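You operate a simulated robot arm through the tools that you are given. There is no shell and no other tool.

The job below is to be done with a simulated robot arm. You get a single attempt, and the scene is never put back.

JOB
Pump coolant round until the sight glass is full, then shut the valves.
Fine: open the blue and red valves for it; the green one stays shut.

It is judged by the outcome, as a careful person would: the job done as asked, and still so three seconds after it is handed in. It fails if anything else is knocked over, pushed out of place, dropped, spilled or broken.

ROBOT AND FRAMES
A 7-joint arm with a two-finger gripper, fixed in place. Base frame: the origin is on the floor under the middle of its stand, x ahead of it, y to its left, z up; the work surface is at about z = 0.88. Readings come in m, rad, newtons and seconds.
With the tool pointing down near the work surface it reaches from about 0.3 to 0.74 m from the base axis. Its first joint turns from -2.897 to 2.897 rad. Payload 2.94 kg.
The TCP is the grasp point between the finger pads, 0.03 m short of the fingertips. In the tool frame z runs along the fingers and y along their closing line. The gripper opens to 0.138 m; its body begins 0.109 m behind the TCP.
Orientation is that of the tool frame in the base frame, as a unit quaternion [x, y, z, w]. With the fingers straight down and closing along the base's y, the tool's x points along the base's -x, its y along +y and its z along -z.

CONTROLS
- The arm moves only by the tool apply_moves. Its arguments are lists of equal length, an entry for each row: "linear": the shift along the tool's x, y, z in m, a list of three; "delta_rot": the turn, a rotation vector about the tool's x, y, z in rad, a list of three. In form: {"linear": [[dx, dy, dz], ...], "delta_rot": [[rx, ry, rz], ...]}. A call has 1 to 20 rows; each row shifts and turns the commanded pose from where the row before left it, along the tool's axes as they then stand. "grip" is the finger opening in m, from 0 to 0.138, set as the call begins (left out, the last holds). Each row takes 0.2 s and may step no farther than 0.05 m and 0.15 rad from the row before; otherwise, or with a gripper value out of range, the whole call is refused. Where a pose cannot be reached the arm comes as near as it can. A force on the tool above 40 N (or 10 N above the force at the start of the call, whichever is more), or a blocked arm, ends the call early, and 0.2 s more pass. The fingers move at their own pace (about 0.072 m/s each) and stop on an object; they squeeze with about 43 N. The grip force told is the motor's: it shows also when the fingers shut on nothing. Time passes only in rows, and 0.2 s behind the last, so rows that do not move let the fingers close. The reply holds the time, the measured pose of the TCP, the force on the tool along the base axes, the opening and the grip force, in the units named above and with some noise, with the torque about the TCP (base axes, N m) and any sound that the robot's microphone picked up, and new pictures: "show" is both (left out), scene, wrist or none.
- Cameras (640 x 400 px; columns grow to the right, rows downward): "scene" is fixed at [0.4012, -0.4986, 1.706]; the picture's right is [-0.73, 0.68, 0.00], its down [0.63, 0.69, -0.36] and it looks along [-0.24, -0.26, -0.93] (base axes); focal length 249 px, centre (320, 200). "wrist" rides on the gripper at [0.071, 0.019, -0.146] in the tool frame; the picture's right is [-0.26, 0.97, 0.00], its down [-0.85, -0.23, -0.48] and it looks along [-0.46, -0.12, 0.88] (tool axes); focal length 280 px, centre (320, 200). There is no depth. A picture from a camera that has moved, and an enlarged one, comes with that camera's place and axes in the base frame and with its lens.
- slide_trunk(by): slides the trunk up (or, below 0, down) by that many m; the arm rides with it, the base frame stays. It gives what a move gives, with no picture.
- zoom(camera, box): a new picture of the part [left, top, right, bottom] of that camera's present view, enlarged. The clock stands still meanwhile.
- sign_off(): hands the job in; it is judged then, once.

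Nothing tells you positions but the pictures and the camera data. Unless the task says otherwise, let go and move clear before handing in.

The tools are called after ">>>" by a JSON object that holds its "fn" and its "kwargs". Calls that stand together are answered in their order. apply_moves: Moves the arm, as the interface text tells. Its arguments: {"type":"object","properties":{"linear":{"type":"array","items":{"type":"array","items":{"type":"number"}}},"delta_rot":{"type":"array","items":{"type":"array","items":{"type":"number"}}},"grip":{"type":"number"},"show":{"type":"string","enum":["both","scene","wrist","none"]}},"required":["linear","delta_rot"]} The other tools are called the same way: slide_trunk (by) moves the trunk up or down; zoom (camera, box) takes an enlarged picture of a part of a camera's view; sign_off () hands the job in.

At the start:

```text
t: 0.0
tcp_pos: [0.0277, -0.4476, 1.236]
orientation: [0.001, 1.0, 0.0, 0.0]
ft_force: [-0.4, -0.3, 0.3]
wrist_torque: [0.0, -0.02, 0.0]
gripper_width: 0.1381
grasp_force: 0.0
trunk travel left (down, up): [-0.425, 0.029]
```

scene: 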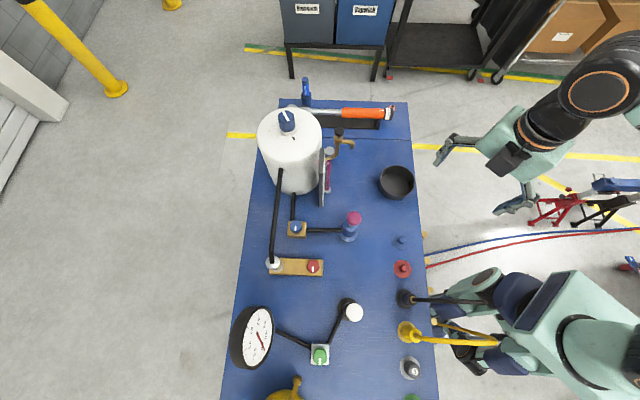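
wrist: 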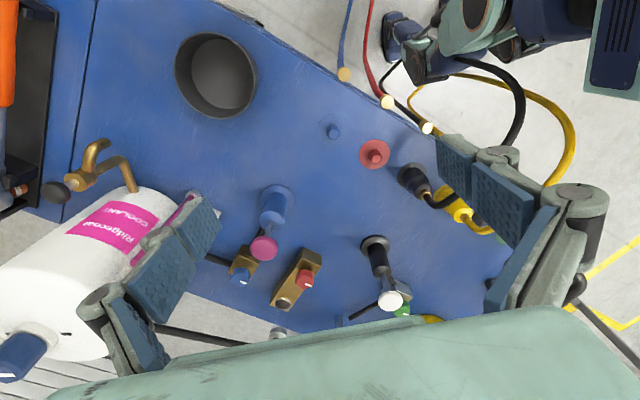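

I see a blue bench with a coolant tank, a blue valve, a red valve, a green valve, a gauge, a plunger-like item and some buttons. I'll zoom in before moving anything.

>>> {"fn": "zoom", "kwargs": {"camera": "scene", "box": [230, 90, 430, 215]}}

>>> {"fn": "zoom", "kwargs": {"camera": "scene", "box": [230, 190, 430, 315]}}

>>> {"fn": "zoom", "kwargs": {"camera": "scene", "box": [220, 280, 440, 400]}}

>>> {"fn": "zoom", "kwargs": {"camera": "wrist", "box": [200, 150, 440, 330]}}

>>> {"fn": "zoom", "kwargs": {"camera": "wrist", "box": [0, 120, 300, 390]}}

```text
3.20 times, centred on (330, 152) of scene
camera zoom: at [0.4012, -0.4986, 1.706], right [-0.73, 0.68, 0.0], down [0.63, 0.69, -0.36], along [-0.24, -0.26, -0.93], focal length 797 px, centre (288, 352)
```

zoom: 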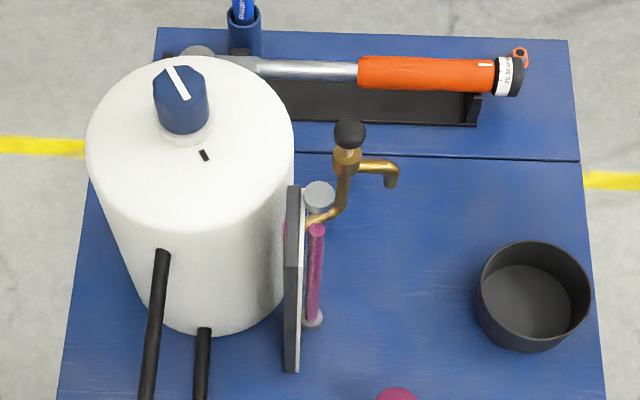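

```text
3.20 times, centred on (330, 252) of scene
camera zoom: at [0.4012, -0.4986, 1.706], right [-0.73, 0.68, 0.0], down [0.63, 0.69, -0.36], along [-0.24, -0.26, -0.93], focal length 797 px, centre (288, 32)
```

zoom: 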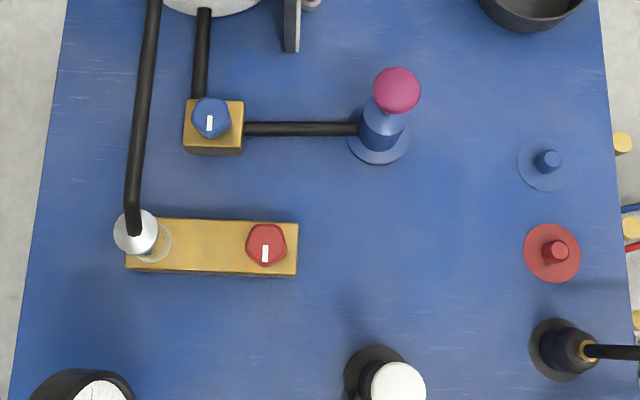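

```text
2.91 times, centred on (330, 340) of scene
camera zoom: at [0.4012, -0.4986, 1.706], right [-0.73, 0.68, 0.0], down [0.63, 0.69, -0.36], along [-0.24, -0.26, -0.93], focal length 724 px, centre (291, -207)
```

zoom: 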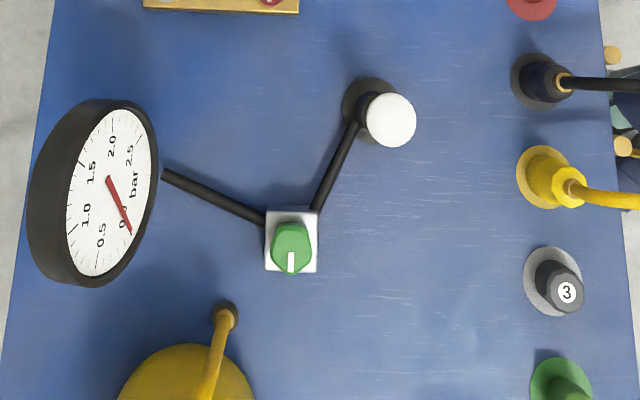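

```text
2.22 times, centred on (320, 240) of wrist
camera zoom: at [-0.0423, -0.4305, 1.3799], right [0.26, 0.97, 0.0], down [0.85, -0.23, 0.48], along [0.46, -0.12, -0.88], focal length 623 px, centre (320, 111)
```

zoom: 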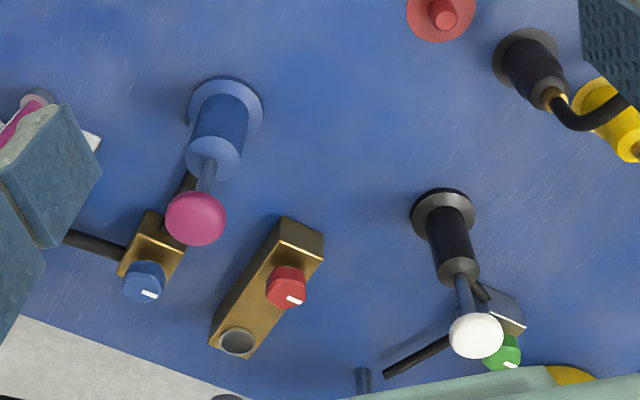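

```text
1.48 times, centred on (150, 255) of wrist
camera zoom: at [-0.0423, -0.4305, 1.3799], right [0.26, 0.97, 0.0], down [0.85, -0.23, 0.48], along [0.46, -0.12, -0.88], focal length 415 px, centre (572, 118)
```

zoom: 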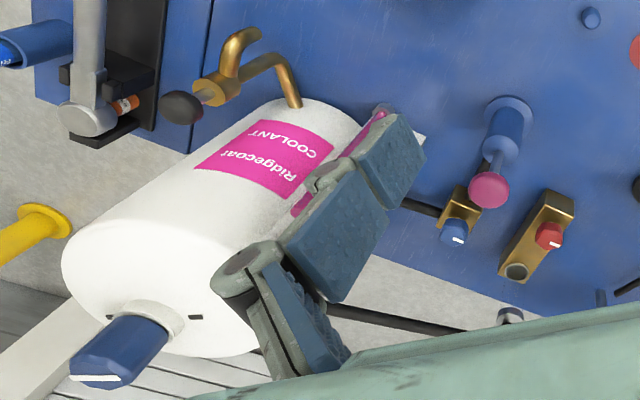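

The coolant loop looks like tank → blue valve → magenta-knob pump → red valve manifold → sight glass → tank return pipe. The green valve, white pump and gauge form a separate circuit. I estimate the blue valve at (0.317, -0.692), the red at (0.359, -0.567) and the pump at (0.20, -0.577). I'll move the wrist camera closer, staying high, to inspect them.

>>> {"fn": "apply_moves", "kwargs": {"linear": [[-0.034, -0.034, 0], [-0.034, -0.034, 0], [-0.034, -0.034, 0], [-0.034, -0.034, 0], [-0.034, -0.034, 0], [0, 0, 0]], "delta_rot": [[0, 0, 0], [0, 0, 0], [0, 0, 0], [0, 0, 0], [0, 0, 0], [0, 0, 0]]}}

```text
t: 1.4
tcp_pos: [0.1979, -0.6208, 1.2372]
orientation: [0.0, 1.0, 0.0, 0.0]
ft_force: [-0.9, -0.2, 0.0]
wrist_torque: [0.01, 0.01, -0.01]
gripper_width: 0.1378
grasp_force: 0.1
trunk travel left (down, up): [-0.425, 0.029]
camera wrist: at [0.127, -0.6016, 1.3809], right [0.26, 0.96, 0.0], down [0.85, -0.23, 0.48], along [0.46, -0.12, -0.88], focal length 280 px, centre (320, 200)
```

scene: 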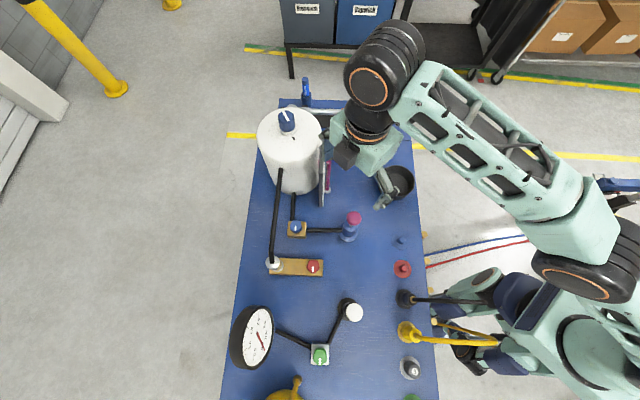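
wrist: 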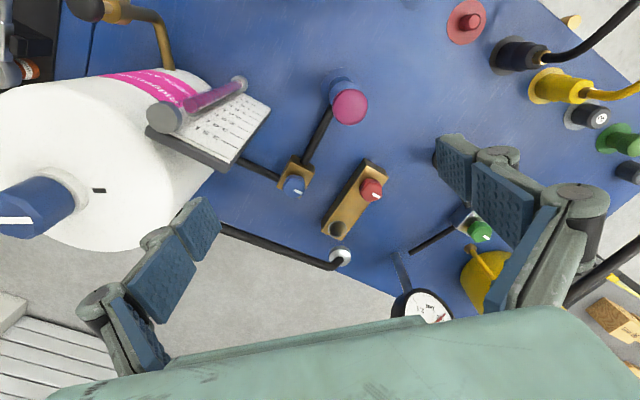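

The valves and the tank are now in clear view. I'll zoom in on the valve blocks, pump and sight glass.

>>> {"fn": "zoom", "kwargs": {"camera": "wrist", "box": [260, 60, 420, 160]}}

>>> {"fn": "zoom", "kwargs": {"camera": "wrist", "box": [260, 140, 420, 280]}}

>>> {"fn": "zoom", "kwargs": {"camera": "wrist", "box": [130, 60, 290, 180]}}

>>> {"fn": "zoom", "kwargs": {"camera": "wrist", "box": [0, 140, 150, 260]}}

>>> {"fn": "zoom", "kwargs": {"camera": "scene", "box": [255, 205, 345, 285]}}

```text
4.00 times, centred on (340, 110) of wrist
camera zoom: at [0.127, -0.6016, 1.3809], right [0.26, 0.96, 0.0], down [0.85, -0.23, 0.48], along [0.46, -0.12, -0.88], focal length 1122 px, centre (240, 560)
```

zoom: 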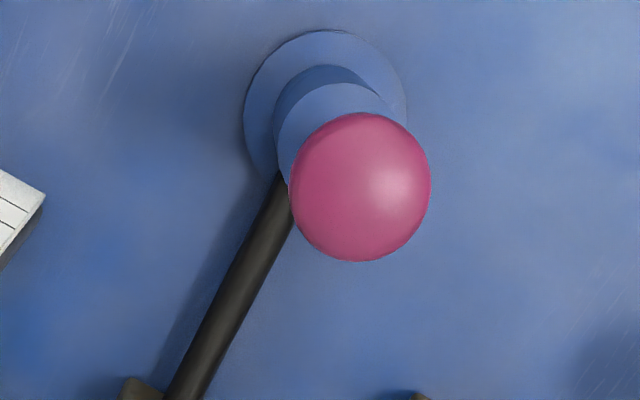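

```text
2.86 times, centred on (340, 210) of wrist
camera zoom: at [0.127, -0.6016, 1.3809], right [0.26, 0.96, 0.0], down [0.85, -0.23, 0.48], along [0.46, -0.12, -0.88], focal length 801 px, centre (263, 171)
```

zoom: 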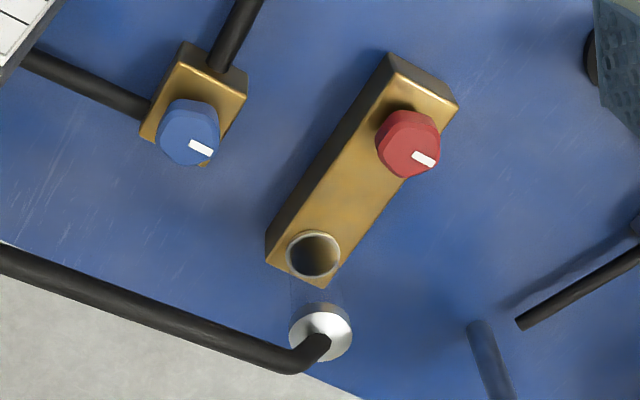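

```text
3.33 times, centred on (210, 120) of wrist
camera zoom: at [0.127, -0.6016, 1.3809], right [0.26, 0.96, 0.0], down [0.85, -0.23, 0.48], along [0.46, -0.12, -0.88], focal length 935 px, centre (687, 467)
```

zoom: 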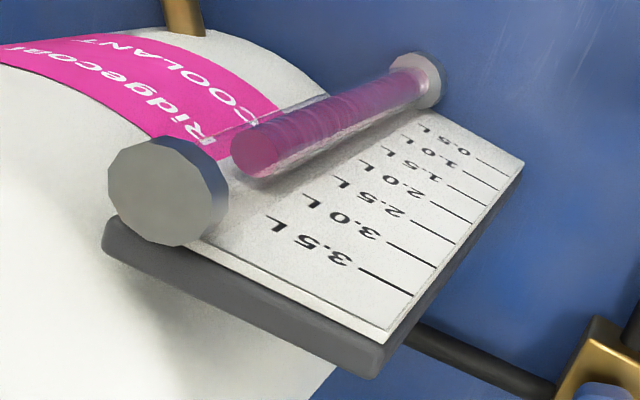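

```text
3.33 times, centred on (75, 200) of wrist
camera zoom: at [0.127, -0.6016, 1.3809], right [0.26, 0.96, 0.0], down [0.85, -0.23, 0.48], along [0.46, -0.12, -0.88], focal length 935 px, centre (1137, 200)
```

zoom: 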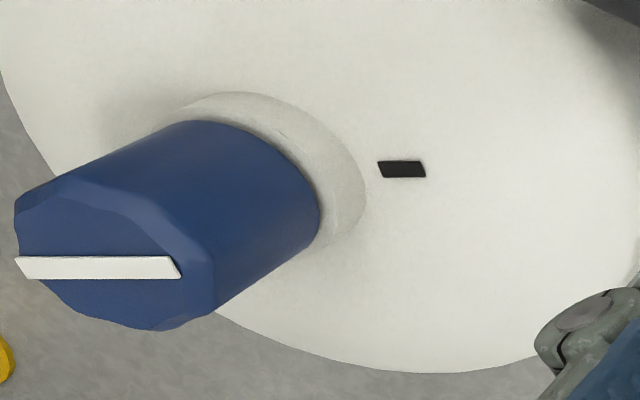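

```text
5.00 times, centred on (300, 245) of scene
camera zoom: at [0.4012, -0.4986, 1.706], right [-0.73, 0.68, 0.0], down [0.63, 0.69, -0.36], along [-0.24, -0.26, -0.93], focal length 1245 px, centre (420, -25)
```

zoom: 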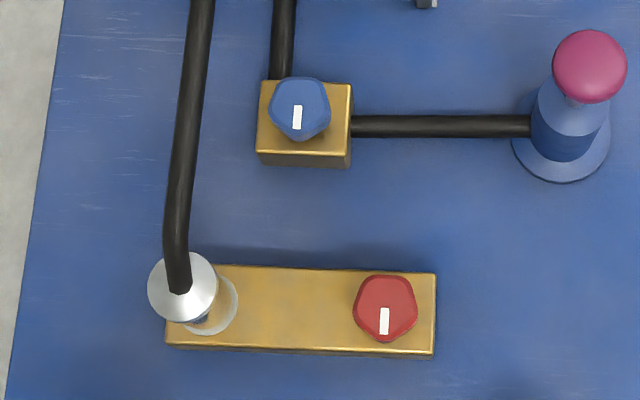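

The red valve's mark lies across its manifold, so it is shut, and the sight glass at the other end of the manifold looks empty. I'll turn the wrist so the closing line suits a counter-clockwise turn, then move over the red knob at a safe height.

>>> {"fn": "apply_moves", "kwargs": {"linear": [[0, 0, 0], [0, 0, 0], [0, 0, 0], [0, 0, 0], [0, 0, 0], [0, 0, 0], [0, 0, 0], [0, 0, 0], [0, 0, 0], [0, 0, 0], [0, 0, 0], [0.011, 0.041, 0.01], [0.011, 0.041, 0.01], [0.011, 0.041, 0.01], [0.011, 0.041, 0.007], [0, 0, 0]], "delta_rot": [[0, 0, 0.1387], [0, 0, 0.1387], [0, 0, 0.1387], [0, 0, 0.1387], [0, 0, 0.1387], [0, 0, 0.1387], [0, 0, 0.1387], [0, 0, 0.1387], [0, 0, 0.1387], [0, 0, 0.1387], [0, 0, 0.1387], [0, 0, 0], [0, 0, 0], [0, 0, 0], [0, 0, 0], [0, 0, 0]], "grip": 0.07}}

```text
t: 4.8
tcp_pos: [0.3559, -0.5704, 1.2]
orientation: [0.692, 0.722, 0.0, 0.0]
ft_force: [0.3, 0.1, -0.1]
wrist_torque: [-0.01, 0.03, 0.01]
gripper_width: 0.0701
grasp_force: 0.1
trunk travel left (down, up): [-0.425, 0.029]
camera wrist: at [0.3729, -0.4984, 1.3428], right [0.98, -0.22, 0.0], down [-0.19, -0.86, 0.48], along [-0.1, -0.46, -0.88], focal length 280 px, centre (320, 200)
```

scene: 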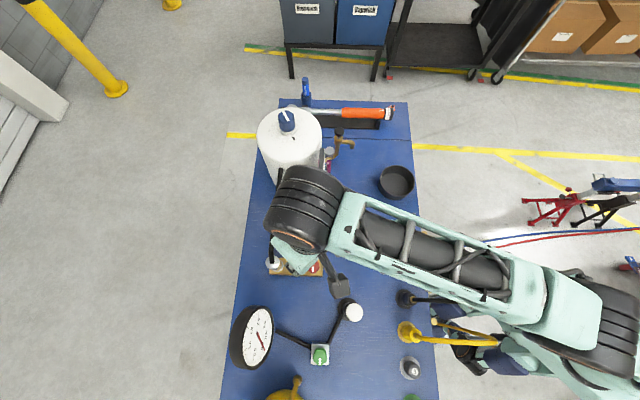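
wrist: 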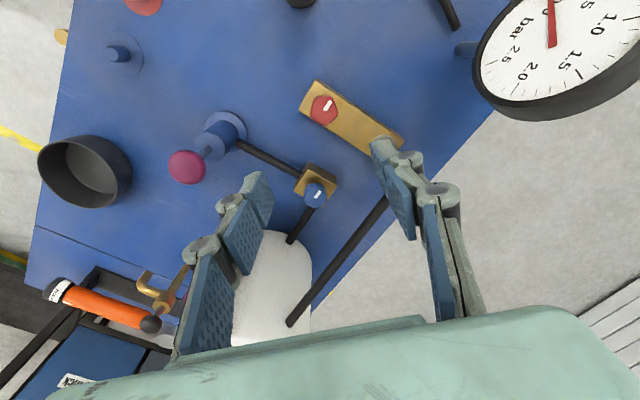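

The camera is now above the red knob. I'll zoom in on its shape and mark.

>>> {"fn": "zoom", "kwargs": {"camera": "wrist", "box": [290, 70, 420, 170]}}

>>> {"fn": "zoom", "kwargs": {"camera": "wrist", "box": [150, 90, 350, 220]}}

```text
4.00 times, centred on (355, 120) of wrist
camera zoom: at [0.3729, -0.4984, 1.3428], right [0.98, -0.22, 0.0], down [-0.19, -0.86, 0.48], along [-0.1, -0.46, -0.88], focal length 1122 px, centre (180, 520)
```

zoom: 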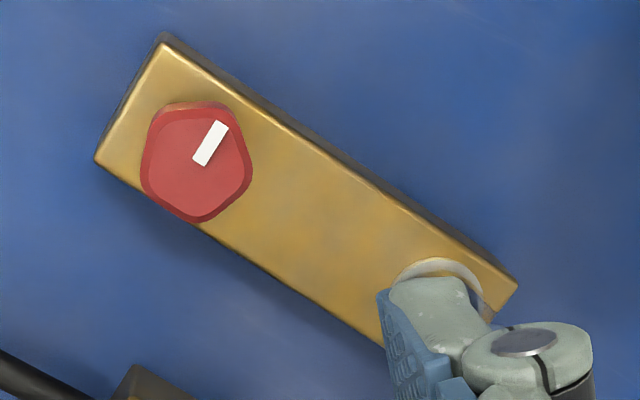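

```text
3.08 times, centred on (250, 155) of wrist
camera zoom: at [0.3729, -0.4984, 1.3428], right [0.98, -0.22, 0.0], down [-0.19, -0.86, 0.48], along [-0.1, -0.46, -0.88], focal length 863 px, centre (535, 338)
```

zoom: 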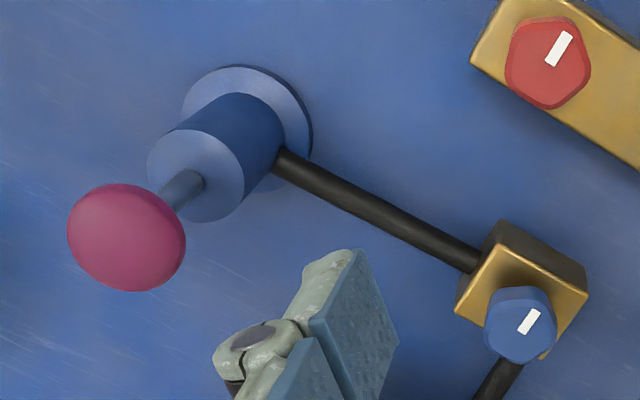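

The red knob is a five-lobed pentagon at about (0.362, -0.571), with its top near z=0.943, and its mark points along a vertex. I'll line the jaws up with a flat and vertex, then descend partway and look again.

>>> {"fn": "apply_moves", "kwargs": {"linear": [[0, 0, 0], [0, 0, 0], [-0.0022, 0.0057, 0.03], [0, 0, 0.04], [0, 0, 0.04], [0, 0, 0.04], [0, 0, 0.03], [0, 0, 0]], "delta_rot": [[0, 0, -0.08], [0, 0, -0.08], [0, 0, 0], [0, 0, 0], [0, 0, 0], [0, 0, 0], [0, 0, 0], [0, 0, 0]]}}

```text
t: 6.6
tcp_pos: [0.3625, -0.5702, 1.0182]
orientation: [0.631, 0.775, 0.0, 0.0]
ft_force: [0.7, 0.0, 0.3]
wrist_torque: [0.03, -0.02, 0.0]
gripper_width: 0.0697
grasp_force: 0.0
trunk travel left (down, up): [-0.425, 0.029]
camera wrist: at [0.3686, -0.4966, 1.1615], right [1.0, -0.06, 0.0], down [-0.05, -0.88, 0.48], along [-0.03, -0.48, -0.88], focal length 280 px, centre (320, 200)
```

scene: 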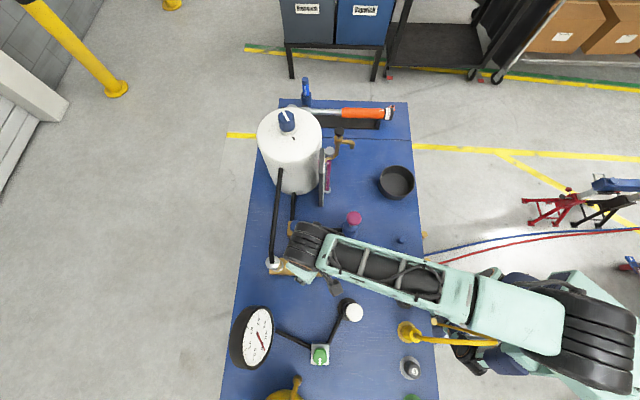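
wrist: 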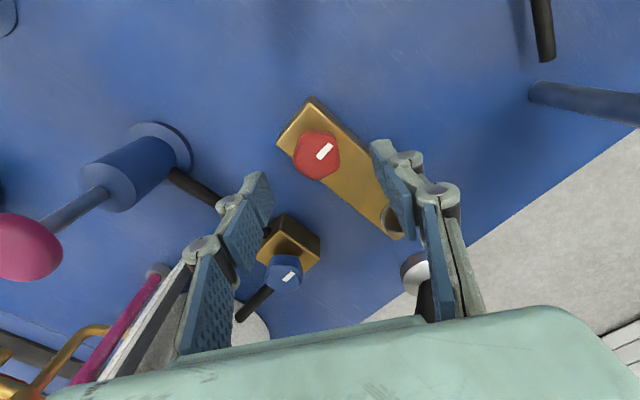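

The knob sits centred between the fingers. I'll descend so the fingertips stay just above the brass block.

>>> {"fn": "apply_moves", "kwargs": {"linear": [[-0.0018, 0, 0.02], [0, 0, 0.02], [0, 0, 0.02], [0, 0, 0]], "delta_rot": [[0, 0, 0], [0, 0, 0], [0, 0, 0], [0, 0, 0]]}}

>>> {"fn": "zoom", "kwargs": {"camera": "wrist", "box": [220, 120, 440, 270]}}

```text
t: 7.6
tcp_pos: [0.3673, -0.5709, 0.9561]
orientation: [0.631, 0.776, -0.001, -0.001]
ft_force: [0.6, 0.5, -0.5]
wrist_torque: [-0.01, 0.01, -0.01]
gripper_width: 0.0698
grasp_force: 0.1
trunk travel left (down, up): [-0.425, 0.029]
camera wrist: at [0.3723, -0.4975, 1.1008], right [1.0, -0.06, 0.0], down [-0.05, -0.88, 0.48], along [-0.03, -0.48, -0.88], focal length 280 px, centre (320, 200)
```

scene: 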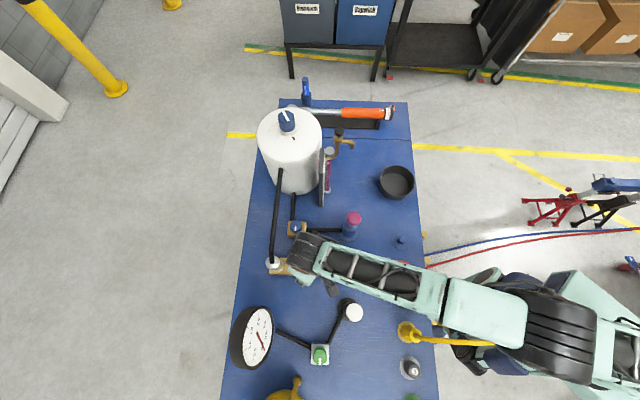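
wrist: 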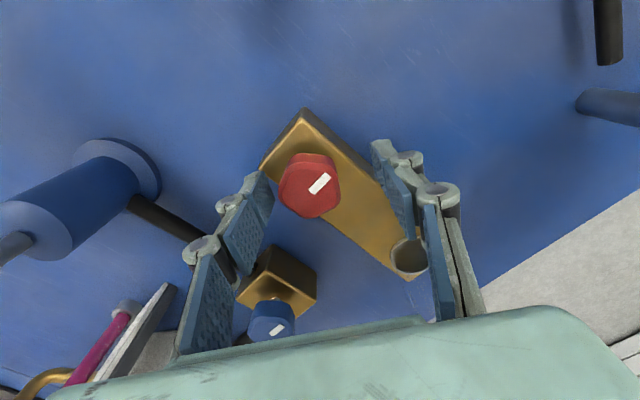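

```text
2.67 times, centred on (330, 195) of wrist
camera zoom: at [0.3723, -0.4975, 1.1008], right [1.0, -0.06, 0.0], down [-0.05, -0.88, 0.48], along [-0.03, -0.48, -0.88], focal length 748 px, centre (293, 213)
```

zoom: 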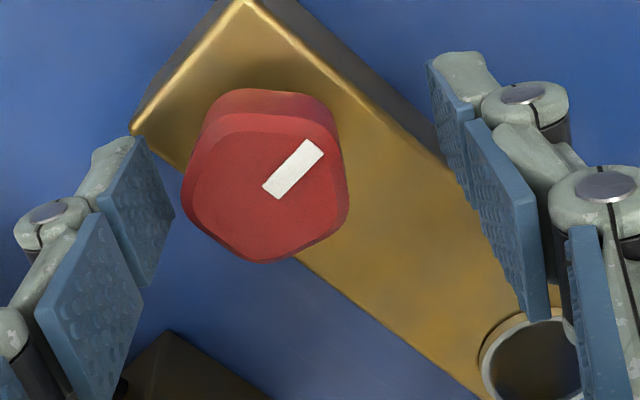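

The knob is about 7 mm off the centreline of the fingers. I'll shift over, then close on it.

>>> {"fn": "apply_moves", "kwargs": {"linear": [[-0.0017, -0.0073, 0], [0, 0, 0], [0, 0, 0]], "delta_rot": [[0, 0, 0], [0, 0, 0], [0, 0, 0]], "show": "wrist"}}

>>> {"fn": "zoom", "kwargs": {"camera": "wrist", "box": [220, 120, 440, 270]}}

```text
t: 8.4
tcp_pos: [0.36, -0.5743, 0.9587]
orientation: [0.632, 0.775, 0.0, 0.0]
ft_force: [0.0, -0.2, 0.6]
wrist_torque: [0.04, -0.02, -0.01]
gripper_width: 0.0699
grasp_force: 0.0
trunk travel left (down, up): [-0.425, 0.029]
camera wrist: at [0.3649, -0.5013, 1.1014], right [1.0, -0.06, 0.0], down [-0.05, -0.88, 0.48], along [-0.03, -0.48, -0.88], focal length 280 px, centre (320, 200)
```

wrist: 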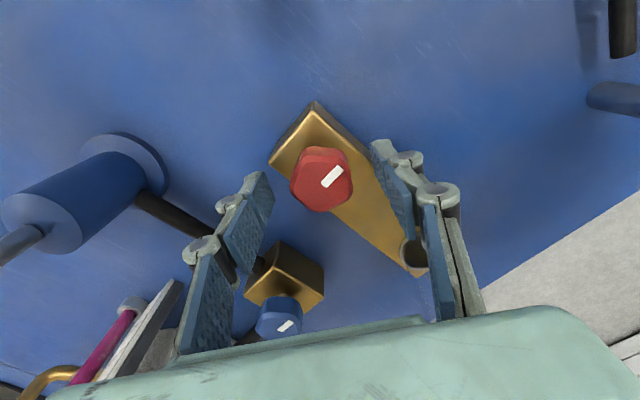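

```text
2.67 times, centred on (330, 195) of wrist
camera zoom: at [0.3649, -0.5013, 1.1014], right [1.0, -0.06, 0.0], down [-0.05, -0.88, 0.48], along [-0.03, -0.48, -0.88], focal length 748 px, centre (293, 213)
```

zoom: 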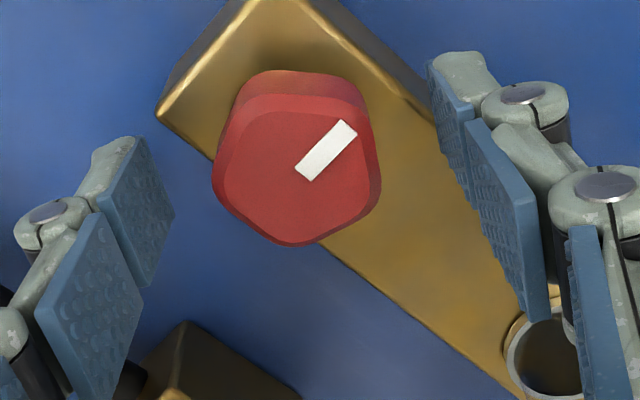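

The knob is now centred on the TCP. I'll close the fingers on it.

>>> {"fn": "apply_moves", "kwargs": {"linear": [[0, 0, 0.002], [0, 0, 0], [0, 0, 0], [0, 0, 0]], "delta_rot": [[0, 0, 0], [0, 0, 0], [0, 0, 0], [0, 0, 0]], "grip": 0.02, "show": "wrist"}}

>>> {"fn": "zoom", "kwargs": {"camera": "wrist", "box": [220, 120, 440, 270]}}

```text
t: 9.4
tcp_pos: [0.3614, -0.5738, 0.9572]
orientation: [0.632, 0.775, 0.0, 0.0]
ft_force: [4.6, -0.3, 1.5]
wrist_torque: [0.0, -0.17, 0.06]
gripper_width: 0.0366
grasp_force: 44.8
trunk travel left (down, up): [-0.425, 0.029]
camera wrist: at [0.366, -0.501, 1.1002], right [1.0, -0.06, 0.0], down [-0.05, -0.88, 0.48], along [-0.03, -0.48, -0.88], focal length 280 px, centre (320, 200)
```

wrist: 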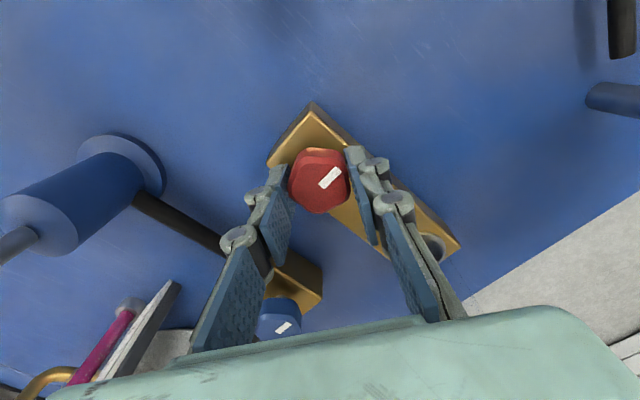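

```text
2.67 times, centred on (330, 195) of wrist
camera zoom: at [0.366, -0.501, 1.1002], right [1.0, -0.06, 0.0], down [-0.05, -0.88, 0.48], along [-0.03, -0.48, -0.88], focal length 748 px, centre (293, 213)
```

zoom: 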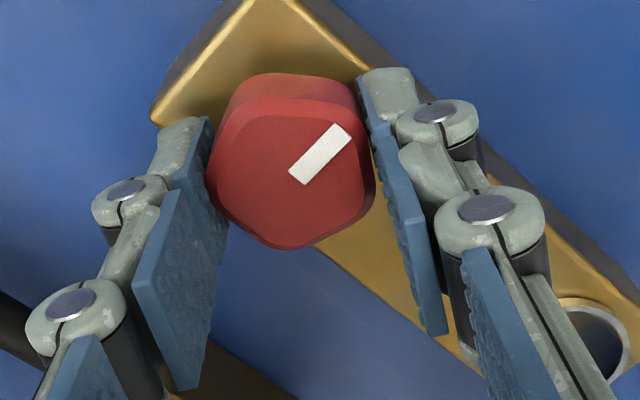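

I have the knob, with an opening of 0.0366 m. I'll test a small counter-clockwise turn and watch the torque.

>>> {"fn": "apply_moves", "kwargs": {"linear": [[0, 0, 0], [0, 0, 0], [0, 0, 0], [0, 0, 0]], "delta_rot": [[0, 0, -0.08], [0, 0, -0.08], [0, 0, -0.08], [0, 0, 0]], "show": "wrist"}}

>>> {"fn": "zoom", "kwargs": {"camera": "wrist", "box": [220, 120, 440, 270]}}

```text
t: 10.4
tcp_pos: [0.362, -0.5732, 0.9555]
orientation: [0.533, 0.846, -0.001, 0.001]
ft_force: [13.3, -4.7, -3.6]
wrist_torque: [-0.54, -0.63, 0.0]
gripper_width: 0.0365
grasp_force: 44.9
trunk travel left (down, up): [-0.425, 0.029]
camera wrist: at [0.3488, -0.5019, 1.1002], right [0.98, 0.18, 0.0], down [0.16, -0.86, 0.48], along [0.09, -0.47, -0.88], focal length 280 px, centre (320, 200)
```

wrist: 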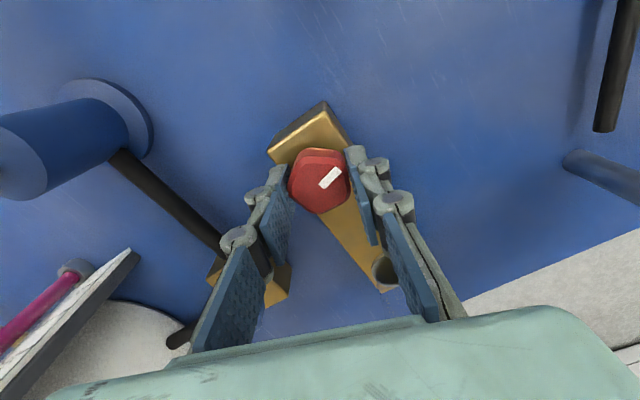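

```text
2.67 times, centred on (330, 195) of wrist
camera zoom: at [0.3488, -0.5019, 1.1002], right [0.98, 0.18, 0.0], down [0.16, -0.86, 0.48], along [0.09, -0.47, -0.88], focal length 748 px, centre (293, 213)
```

zoom: 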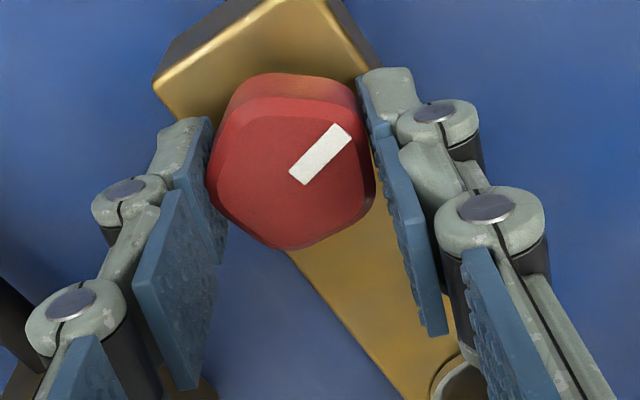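

The knob turns freely with the gripper, with hardly any torque. I'll keep going counter-clockwise towards a quarter turn, watching for a stop.

>>> {"fn": "apply_moves", "kwargs": {"linear": [[0, 0.001, 0], [0, 0, 0], [0, 0, 0], [0, 0, 0], [0, 0, 0], [0, 0, 0], [0, 0, 0]], "delta_rot": [[0, 0, -0.11], [0, 0, -0.11], [0, 0, -0.11], [0, 0, -0.11], [0, 0, -0.11], [0, 0, -0.11], [0, 0, 0]], "show": "wrist"}}

>>> {"fn": "zoom", "kwargs": {"camera": "wrist", "box": [220, 120, 440, 270]}}

```text
t: 12.0
tcp_pos: [0.362, -0.5734, 0.9574]
orientation: [0.23, 0.973, 0.0, 0.0]
ft_force: [14.6, -3.2, 3.1]
wrist_torque: [0.2, 0.12, 0.0]
gripper_width: 0.0367
grasp_force: 44.9
trunk travel left (down, up): [-0.425, 0.029]
camera wrist: at [0.3079, -0.5247, 1.1002], right [0.67, 0.75, 0.0], down [0.66, -0.59, 0.48], along [0.35, -0.32, -0.88], focal length 280 px, centre (320, 200)
```

wrist: 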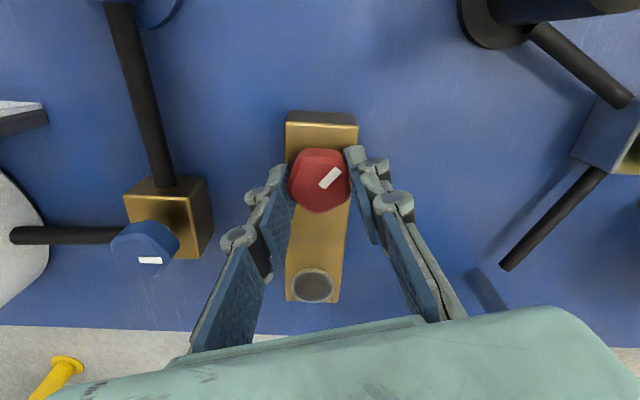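

```text
2.67 times, centred on (330, 195) of wrist
camera zoom: at [0.3079, -0.5247, 1.1002], right [0.67, 0.75, 0.0], down [0.66, -0.59, 0.48], along [0.35, -0.32, -0.88], focal length 748 px, centre (293, 213)
```

zoom: 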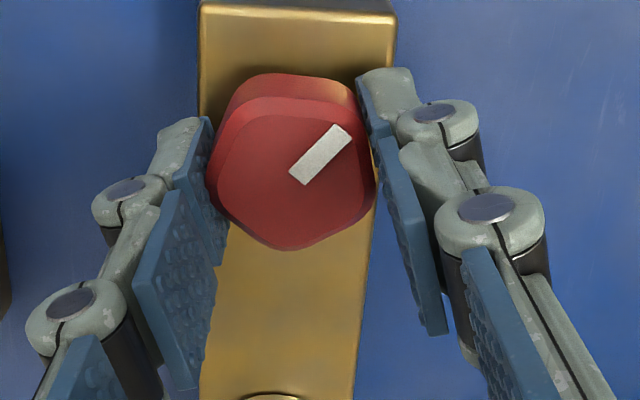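

It is now about 52° round with no resistance. I'll carry on towards 90°.

>>> {"fn": "apply_moves", "kwargs": {"linear": [[0, 0, 0], [0, 0, 0], [0, 0, 0], [0, 0, 0], [0, 0, 0], [0, 0, 0]], "delta_rot": [[0, 0, -0.12], [0, 0, -0.12], [0, 0, -0.12], [0, 0, -0.12], [0, 0, -0.12], [0, 0, 0]], "show": "wrist"}}

>>> {"fn": "zoom", "kwargs": {"camera": "wrist", "box": [220, 120, 440, 270]}}

```text
t: 13.4
tcp_pos: [0.3617, -0.5723, 0.9566]
orientation: [-0.066, 0.998, 0.001, 0.0]
ft_force: [16.0, 3.7, 2.2]
wrist_torque: [0.11, -0.35, 0.02]
gripper_width: 0.0367
grasp_force: 45.2
trunk travel left (down, up): [-0.425, 0.029]
camera wrist: at [0.2899, -0.5636, 1.1002], right [0.13, 0.99, 0.0], down [0.87, -0.11, 0.48], along [0.47, -0.06, -0.88], focal length 280 px, centre (320, 200)
```

wrist: 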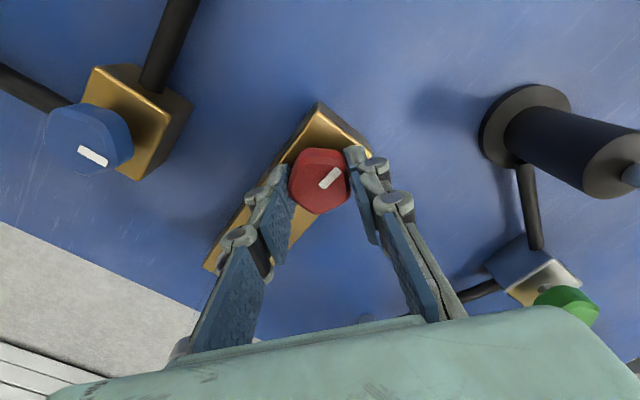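

```text
2.67 times, centred on (330, 195) of wrist
camera zoom: at [0.2899, -0.5636, 1.1002], right [0.13, 0.99, 0.0], down [0.87, -0.11, 0.48], along [0.47, -0.06, -0.88], focal length 748 px, centre (293, 213)
```

zoom: 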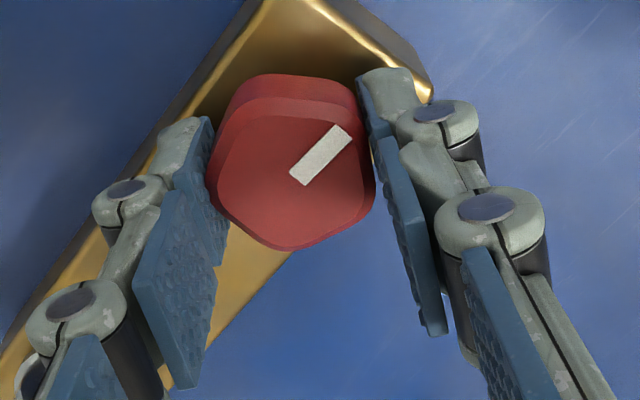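

It is about 86° round now. I'll go a little past 90° in small steps to feel for a stop.

>>> {"fn": "apply_moves", "kwargs": {"linear": [[0, 0, 0], [0, 0, 0], [0, 0, 0]], "delta_rot": [[0, 0, -0.07], [0, 0, -0.07], [0, 0, 0]], "show": "wrist"}}

>>> {"fn": "zoom", "kwargs": {"camera": "wrist", "box": [220, 120, 440, 270]}}

```text
t: 14.2
tcp_pos: [0.3609, -0.573, 0.956]
orientation: [-0.137, 0.991, -0.001, 0.0]
ft_force: [13.8, 1.9, 0.2]
wrist_torque: [0.15, -0.6, 0.04]
gripper_width: 0.0362
grasp_force: 45.2
trunk travel left (down, up): [-0.425, 0.029]
camera wrist: at [0.2883, -0.5737, 1.1002], right [-0.01, 1.0, 0.0], down [0.88, 0.01, 0.48], along [0.48, 0.0, -0.88], focal length 280 px, centre (320, 200)
```

wrist: 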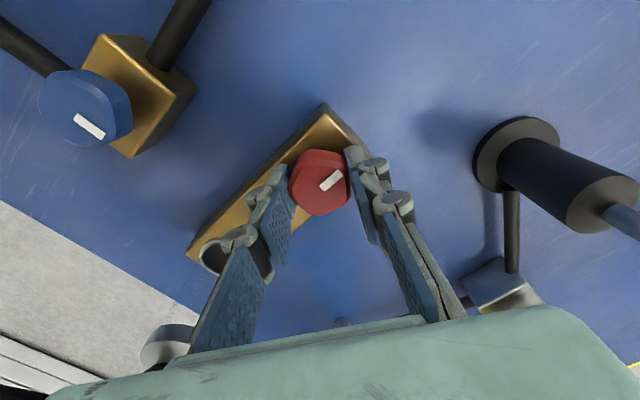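

```text
2.67 times, centred on (330, 195) of wrist
camera zoom: at [0.2883, -0.5737, 1.1002], right [-0.01, 1.0, 0.0], down [0.88, 0.01, 0.48], along [0.48, 0.0, -0.88], focal length 748 px, centre (293, 213)
```

zoom: 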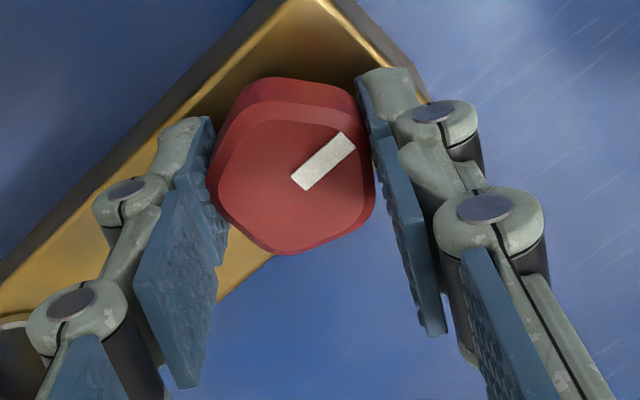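

The mark has shifted slightly in the grip, which suggests a stop near 90°. One small further step should confirm it.

>>> {"fn": "apply_moves", "kwargs": {"linear": [[0, 0, 0], [0, 0, 0]], "delta_rot": [[0, 0, -0.08], [0, 0, 0]], "show": "none"}}

>>> {"fn": "zoom", "kwargs": {"camera": "wrist", "box": [220, 120, 440, 270]}}

```text
t: 14.8
tcp_pos: [0.3596, -0.573, 0.9563]
orientation: [-0.176, 0.984, 0.0, -0.001]
ft_force: [8.2, 1.4, 0.7]
wrist_torque: [0.23, -0.44, -0.51]
gripper_width: 0.0362
grasp_force: 44.5
trunk travel left (down, up): [-0.425, 0.029]
```

```text
2.67 times, centred on (330, 195) of wrist
camera zoom: at [0.2876, -0.5799, 1.1003], right [-0.09, 1.0, 0.0], down [0.88, 0.08, 0.47], along [0.47, 0.04, -0.88], focal length 748 px, centre (293, 213)
```

zoom: 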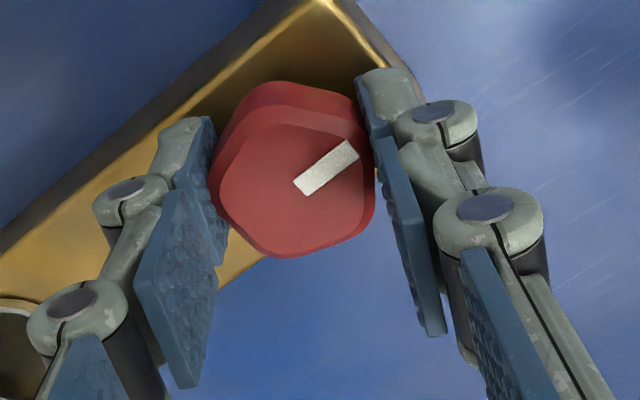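

The torque rose to -0.5 N·m and the knob slipped in the grip, so the red valve is fully open against its stop. I'll let go, lift off and look.

>>> {"fn": "apply_moves", "kwargs": {"linear": [[0, 0, 0], [0, 0, 0], [0, 0, 0], [0, 0, -0.04], [0, 0, -0.05], [0, 0, -0.05], [0, 0, -0.05], [0, 0, -0.05], [0, 0, 0]], "delta_rot": [[0, 0, 0], [0, 0, 0], [0, 0, 0], [0, 0, 0], [0, 0, 0], [0, 0, 0], [0, 0, 0], [0, 0, 0], [0, 0, 0]], "grip": 0.07}}

>>> {"fn": "zoom", "kwargs": {"camera": "wrist", "box": [220, 40, 440, 190]}}

```text
t: 16.8
tcp_pos: [0.3627, -0.5734, 1.1971]
orientation: [-0.177, 0.984, 0.001, 0.0]
ft_force: [0.4, 0.0, -0.6]
wrist_torque: [-0.02, -0.02, -0.04]
gripper_width: 0.07
grasp_force: 0.1
trunk travel left (down, up): [-0.425, 0.029]
camera wrist: at [0.29, -0.5791, 1.3412], right [-0.09, 1.0, 0.0], down [0.88, 0.08, 0.48], along [0.47, 0.04, -0.88], focal length 280 px, centre (320, 200)
```

scene: 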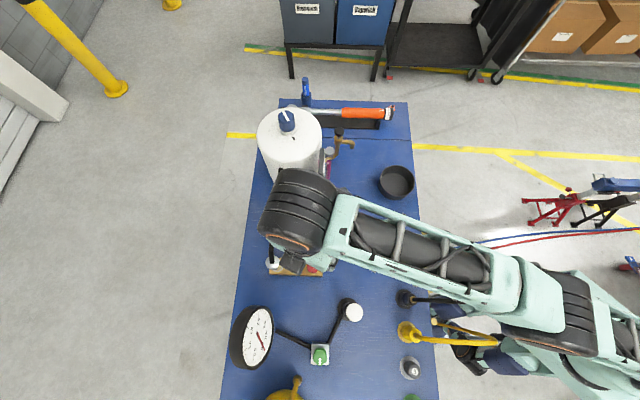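
wrist: 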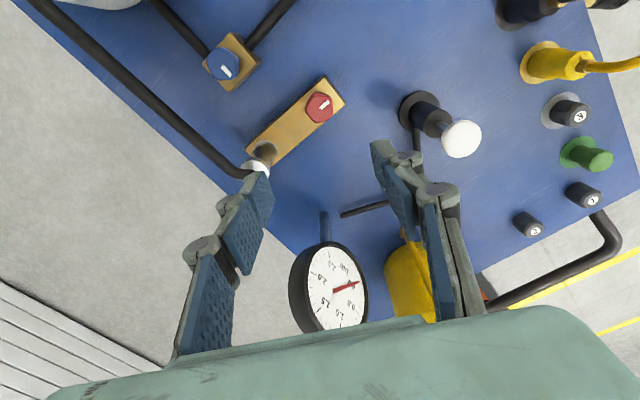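

```text
2.67 times, centred on (330, 115) of wrist
camera zoom: at [0.29, -0.5791, 1.3412], right [-0.09, 1.0, 0.0], down [0.88, 0.08, 0.48], along [0.47, 0.04, -0.88], focal length 748 px, centre (293, 427)
```

zoom: 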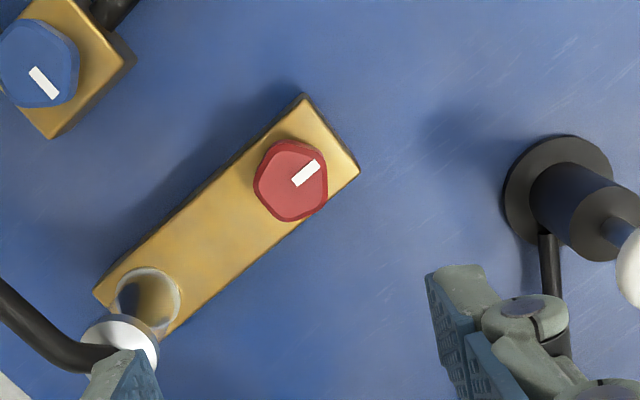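

The red mark now lies along its manifold, so the valve is open. The blue valve at about (0.318, -0.698) is harder: the return pipe passes 4.7 cm from it at z≈1.05, and the tank's level board is 12 cm to its side. I'll turn the wrist back, lean the hand about 12.6° towards the base for reach and pipe clearance, and hover above it.

>>> {"fn": "apply_moves", "kwargs": {"linear": [[0, 0, 0], [0, 0, 0], [0, 0, 0], [0, 0, 0], [0, 0, 0], [0, 0, 0], [0, 0, 0], [0, 0, 0], [0, 0, 0], [0, 0, 0], [0, 0, 0], [0, 0, 0], [0, 0, 0], [0, 0, 0], [-0.0368, -0.023, 0.0082], [-0.0368, -0.023, 0.0082], [-0.0368, -0.023, 0.0082], [0, 0, 0]], "delta_rot": [[0, 0, 0.1437], [0, 0, 0.1437], [0, 0, 0.1437], [0, 0, 0.1437], [0, 0, 0.1437], [0, 0, 0.1437], [0, 0, 0.1437], [0, 0, 0.1437], [0, 0, 0.1437], [0, 0, 0.1437], [0, 0, 0.1437], [0, 0, 0.1437], [0, -0.11, 0], [0, -0.11, 0], [0, 0, 0], [0, 0, 0], [0, 0, 0], [0, 0, 0]], "grip": 0.06}}

```text
t: 20.6
tcp_pos: [0.3146, -0.6667, 1.1889]
orientation: [0.629, 0.77, -0.069, 0.085]
ft_force: [-0.3, 0.4, -0.1]
wrist_torque: [0.03, 0.02, -0.02]
gripper_width: 0.0599
grasp_force: 0.0
out of reach, approached as far as the arm can: row 17
trunk travel left (down, up): [-0.425, 0.029]
camera wrist: at [0.3132, -0.5647, 1.3134], right [1.0, -0.06, 0.06], down [-0.08, -0.76, 0.65], along [0.01, -0.65, -0.76], focal length 280 px, centre (320, 200)
```

scene: 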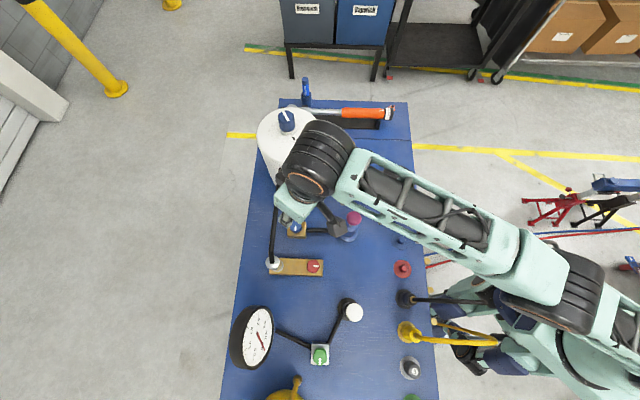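
wrist: 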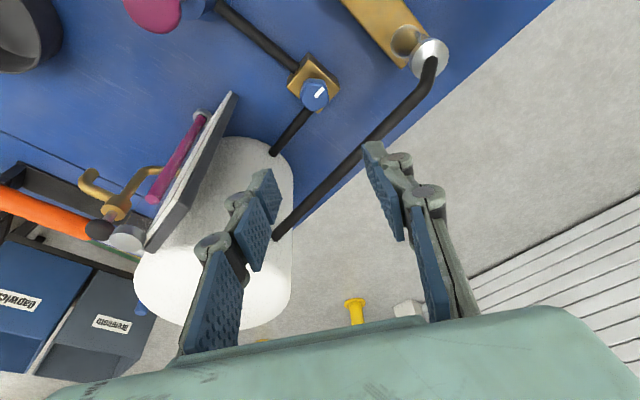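

At this height the pose is just out of reach, but reach should improve lower down. I'll turn the closing line parallel to the return pipe, then descend partway and check.

>>> {"fn": "apply_moves", "kwargs": {"linear": [[0, 0, 0], [0, 0, 0], [0, 0, 0], [0, 0, 0], [0.0087, 0, 0.039], [0.0087, 0, 0.039], [0, 0, 0]], "delta_rot": [[-0.027, 0, -0.121], [-0.027, 0, -0.121], [-0.027, 0, -0.121], [-0.027, 0, -0.121], [0, 0, 0], [0, 0, 0], [0, 0, 0]], "grip": 0.055}}

```text
t: 22.2
tcp_pos: [0.3182, -0.6859, 1.1163]
orientation: [0.421, 0.9, -0.046, 0.099]
ft_force: [-1.0, 0.0, -1.0]
wrist_torque: [-0.05, -0.02, 0.01]
gripper_width: 0.055
grasp_force: 0.0
out of reach, approached as far as the arm can: row 5, 6
trunk travel left (down, up): [-0.425, 0.029]
camera wrist: at [0.2691, -0.5972, 1.2415], right [0.9, 0.42, 0.06], down [0.29, -0.7, 0.65], along [0.31, -0.57, -0.76], focal length 280 px, centre (320, 200)
```

scene: 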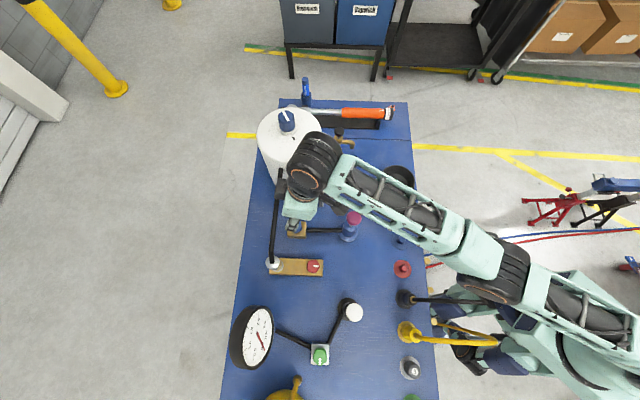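
wrist: 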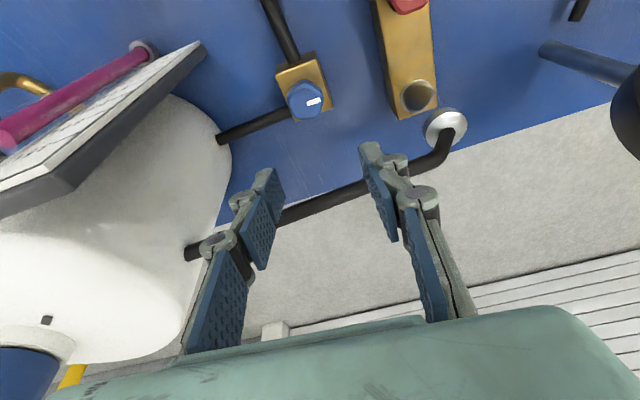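

The reach is improving as planned. The fingers line up with the pipe and stay clear of it, so I'll keep descending.

>>> {"fn": "apply_moves", "kwargs": {"linear": [[0.0063, 0, 0.0283], [0.0063, 0, 0.0283], [0.0063, 0, 0.0283], [0, 0, 0]], "delta_rot": [[0, 0, 0], [0, 0, 0], [0, 0, 0], [0, 0, 0]]}}

>>> {"fn": "zoom", "kwargs": {"camera": "wrist", "box": [200, 80, 480, 280]}}

```text
t: 23.2
tcp_pos: [0.3247, -0.7012, 1.032]
orientation: [0.421, 0.901, -0.045, 0.098]
ft_force: [0.5, -0.1, 0.4]
wrist_torque: [0.01, 0.05, 0.03]
gripper_width: 0.0551
grasp_force: 0.1
out of reach, approached as far as the arm can: row 1, 2, 3
trunk travel left (down, up): [-0.425, 0.029]
camera wrist: at [0.2752, -0.6125, 1.1562], right [0.9, 0.42, 0.06], down [0.29, -0.71, 0.65], along [0.31, -0.57, -0.76], focal length 280 px, centre (320, 200)
```

scene: 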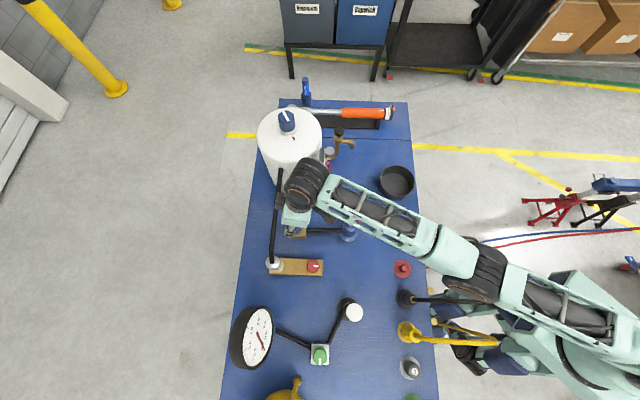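
wrist: 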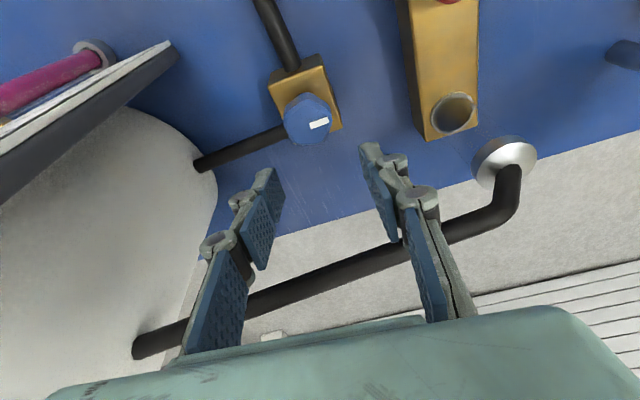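

```text
2.00 times, centred on (340, 180) of wrist
camera zoom: at [0.2752, -0.6125, 1.1562], right [0.9, 0.42, 0.06], down [0.29, -0.71, 0.65], along [0.31, -0.57, -0.76], focal length 561 px, centre (280, 240)
```

zoom: 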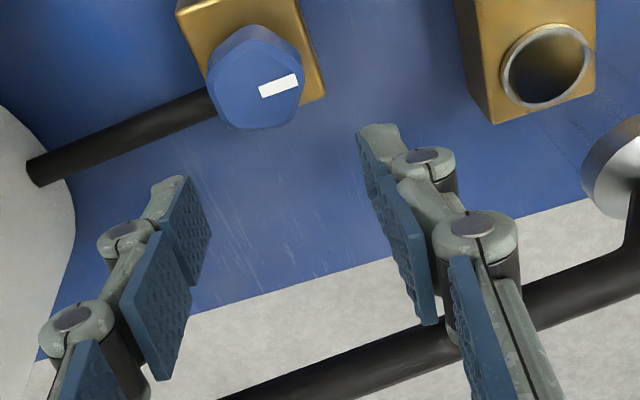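

The blue knob's centre works out at about (0.319, -0.701), so I'm roughly 5 mm off. I'll correct that and descend a bit further.

>>> {"fn": "apply_moves", "kwargs": {"linear": [[0.0094, -0.0042, 0.0257], [0.0033, 0, 0.0146], [0, 0, 0]], "delta_rot": [[0, 0, 0], [0, 0, 0], [0, 0, 0]], "show": "wrist"}}

>>> {"fn": "zoom", "kwargs": {"camera": "wrist", "box": [200, 80, 480, 280]}}

```text
t: 24.0
tcp_pos: [0.32, -0.7085, 0.9894]
orientation: [0.421, 0.901, -0.044, 0.098]
ft_force: [-0.5, 0.2, 0.3]
wrist_torque: [0.01, 0.02, 0.0]
gripper_width: 0.0549
grasp_force: 0.0
out of reach, approached as far as the arm can: row 1
trunk travel left (down, up): [-0.425, 0.029]
camera wrist: at [0.2721, -0.6181, 1.1147], right [0.9, 0.42, 0.06], down [0.29, -0.71, 0.65], along [0.31, -0.57, -0.76], focal length 280 px, centre (320, 200)
```

wrist: 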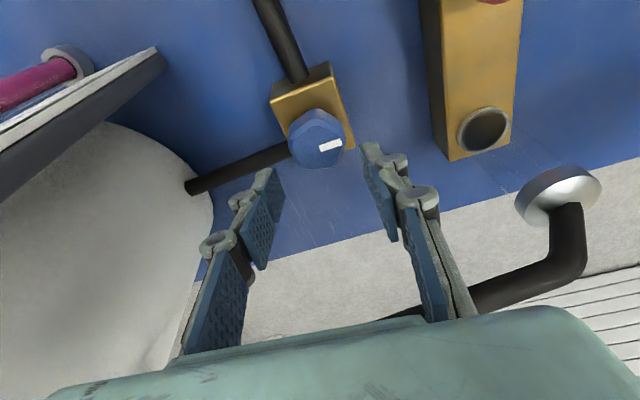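

```text
2.00 times, centred on (340, 180) of wrist
camera zoom: at [0.2721, -0.6181, 1.1147], right [0.9, 0.42, 0.06], down [0.29, -0.71, 0.65], along [0.31, -0.57, -0.76], focal length 561 px, centre (280, 240)
```

zoom: 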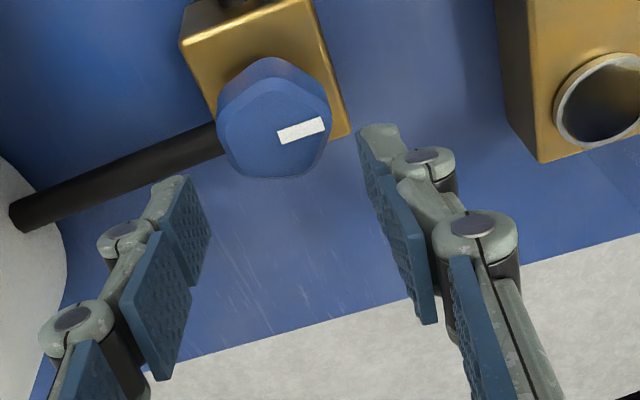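

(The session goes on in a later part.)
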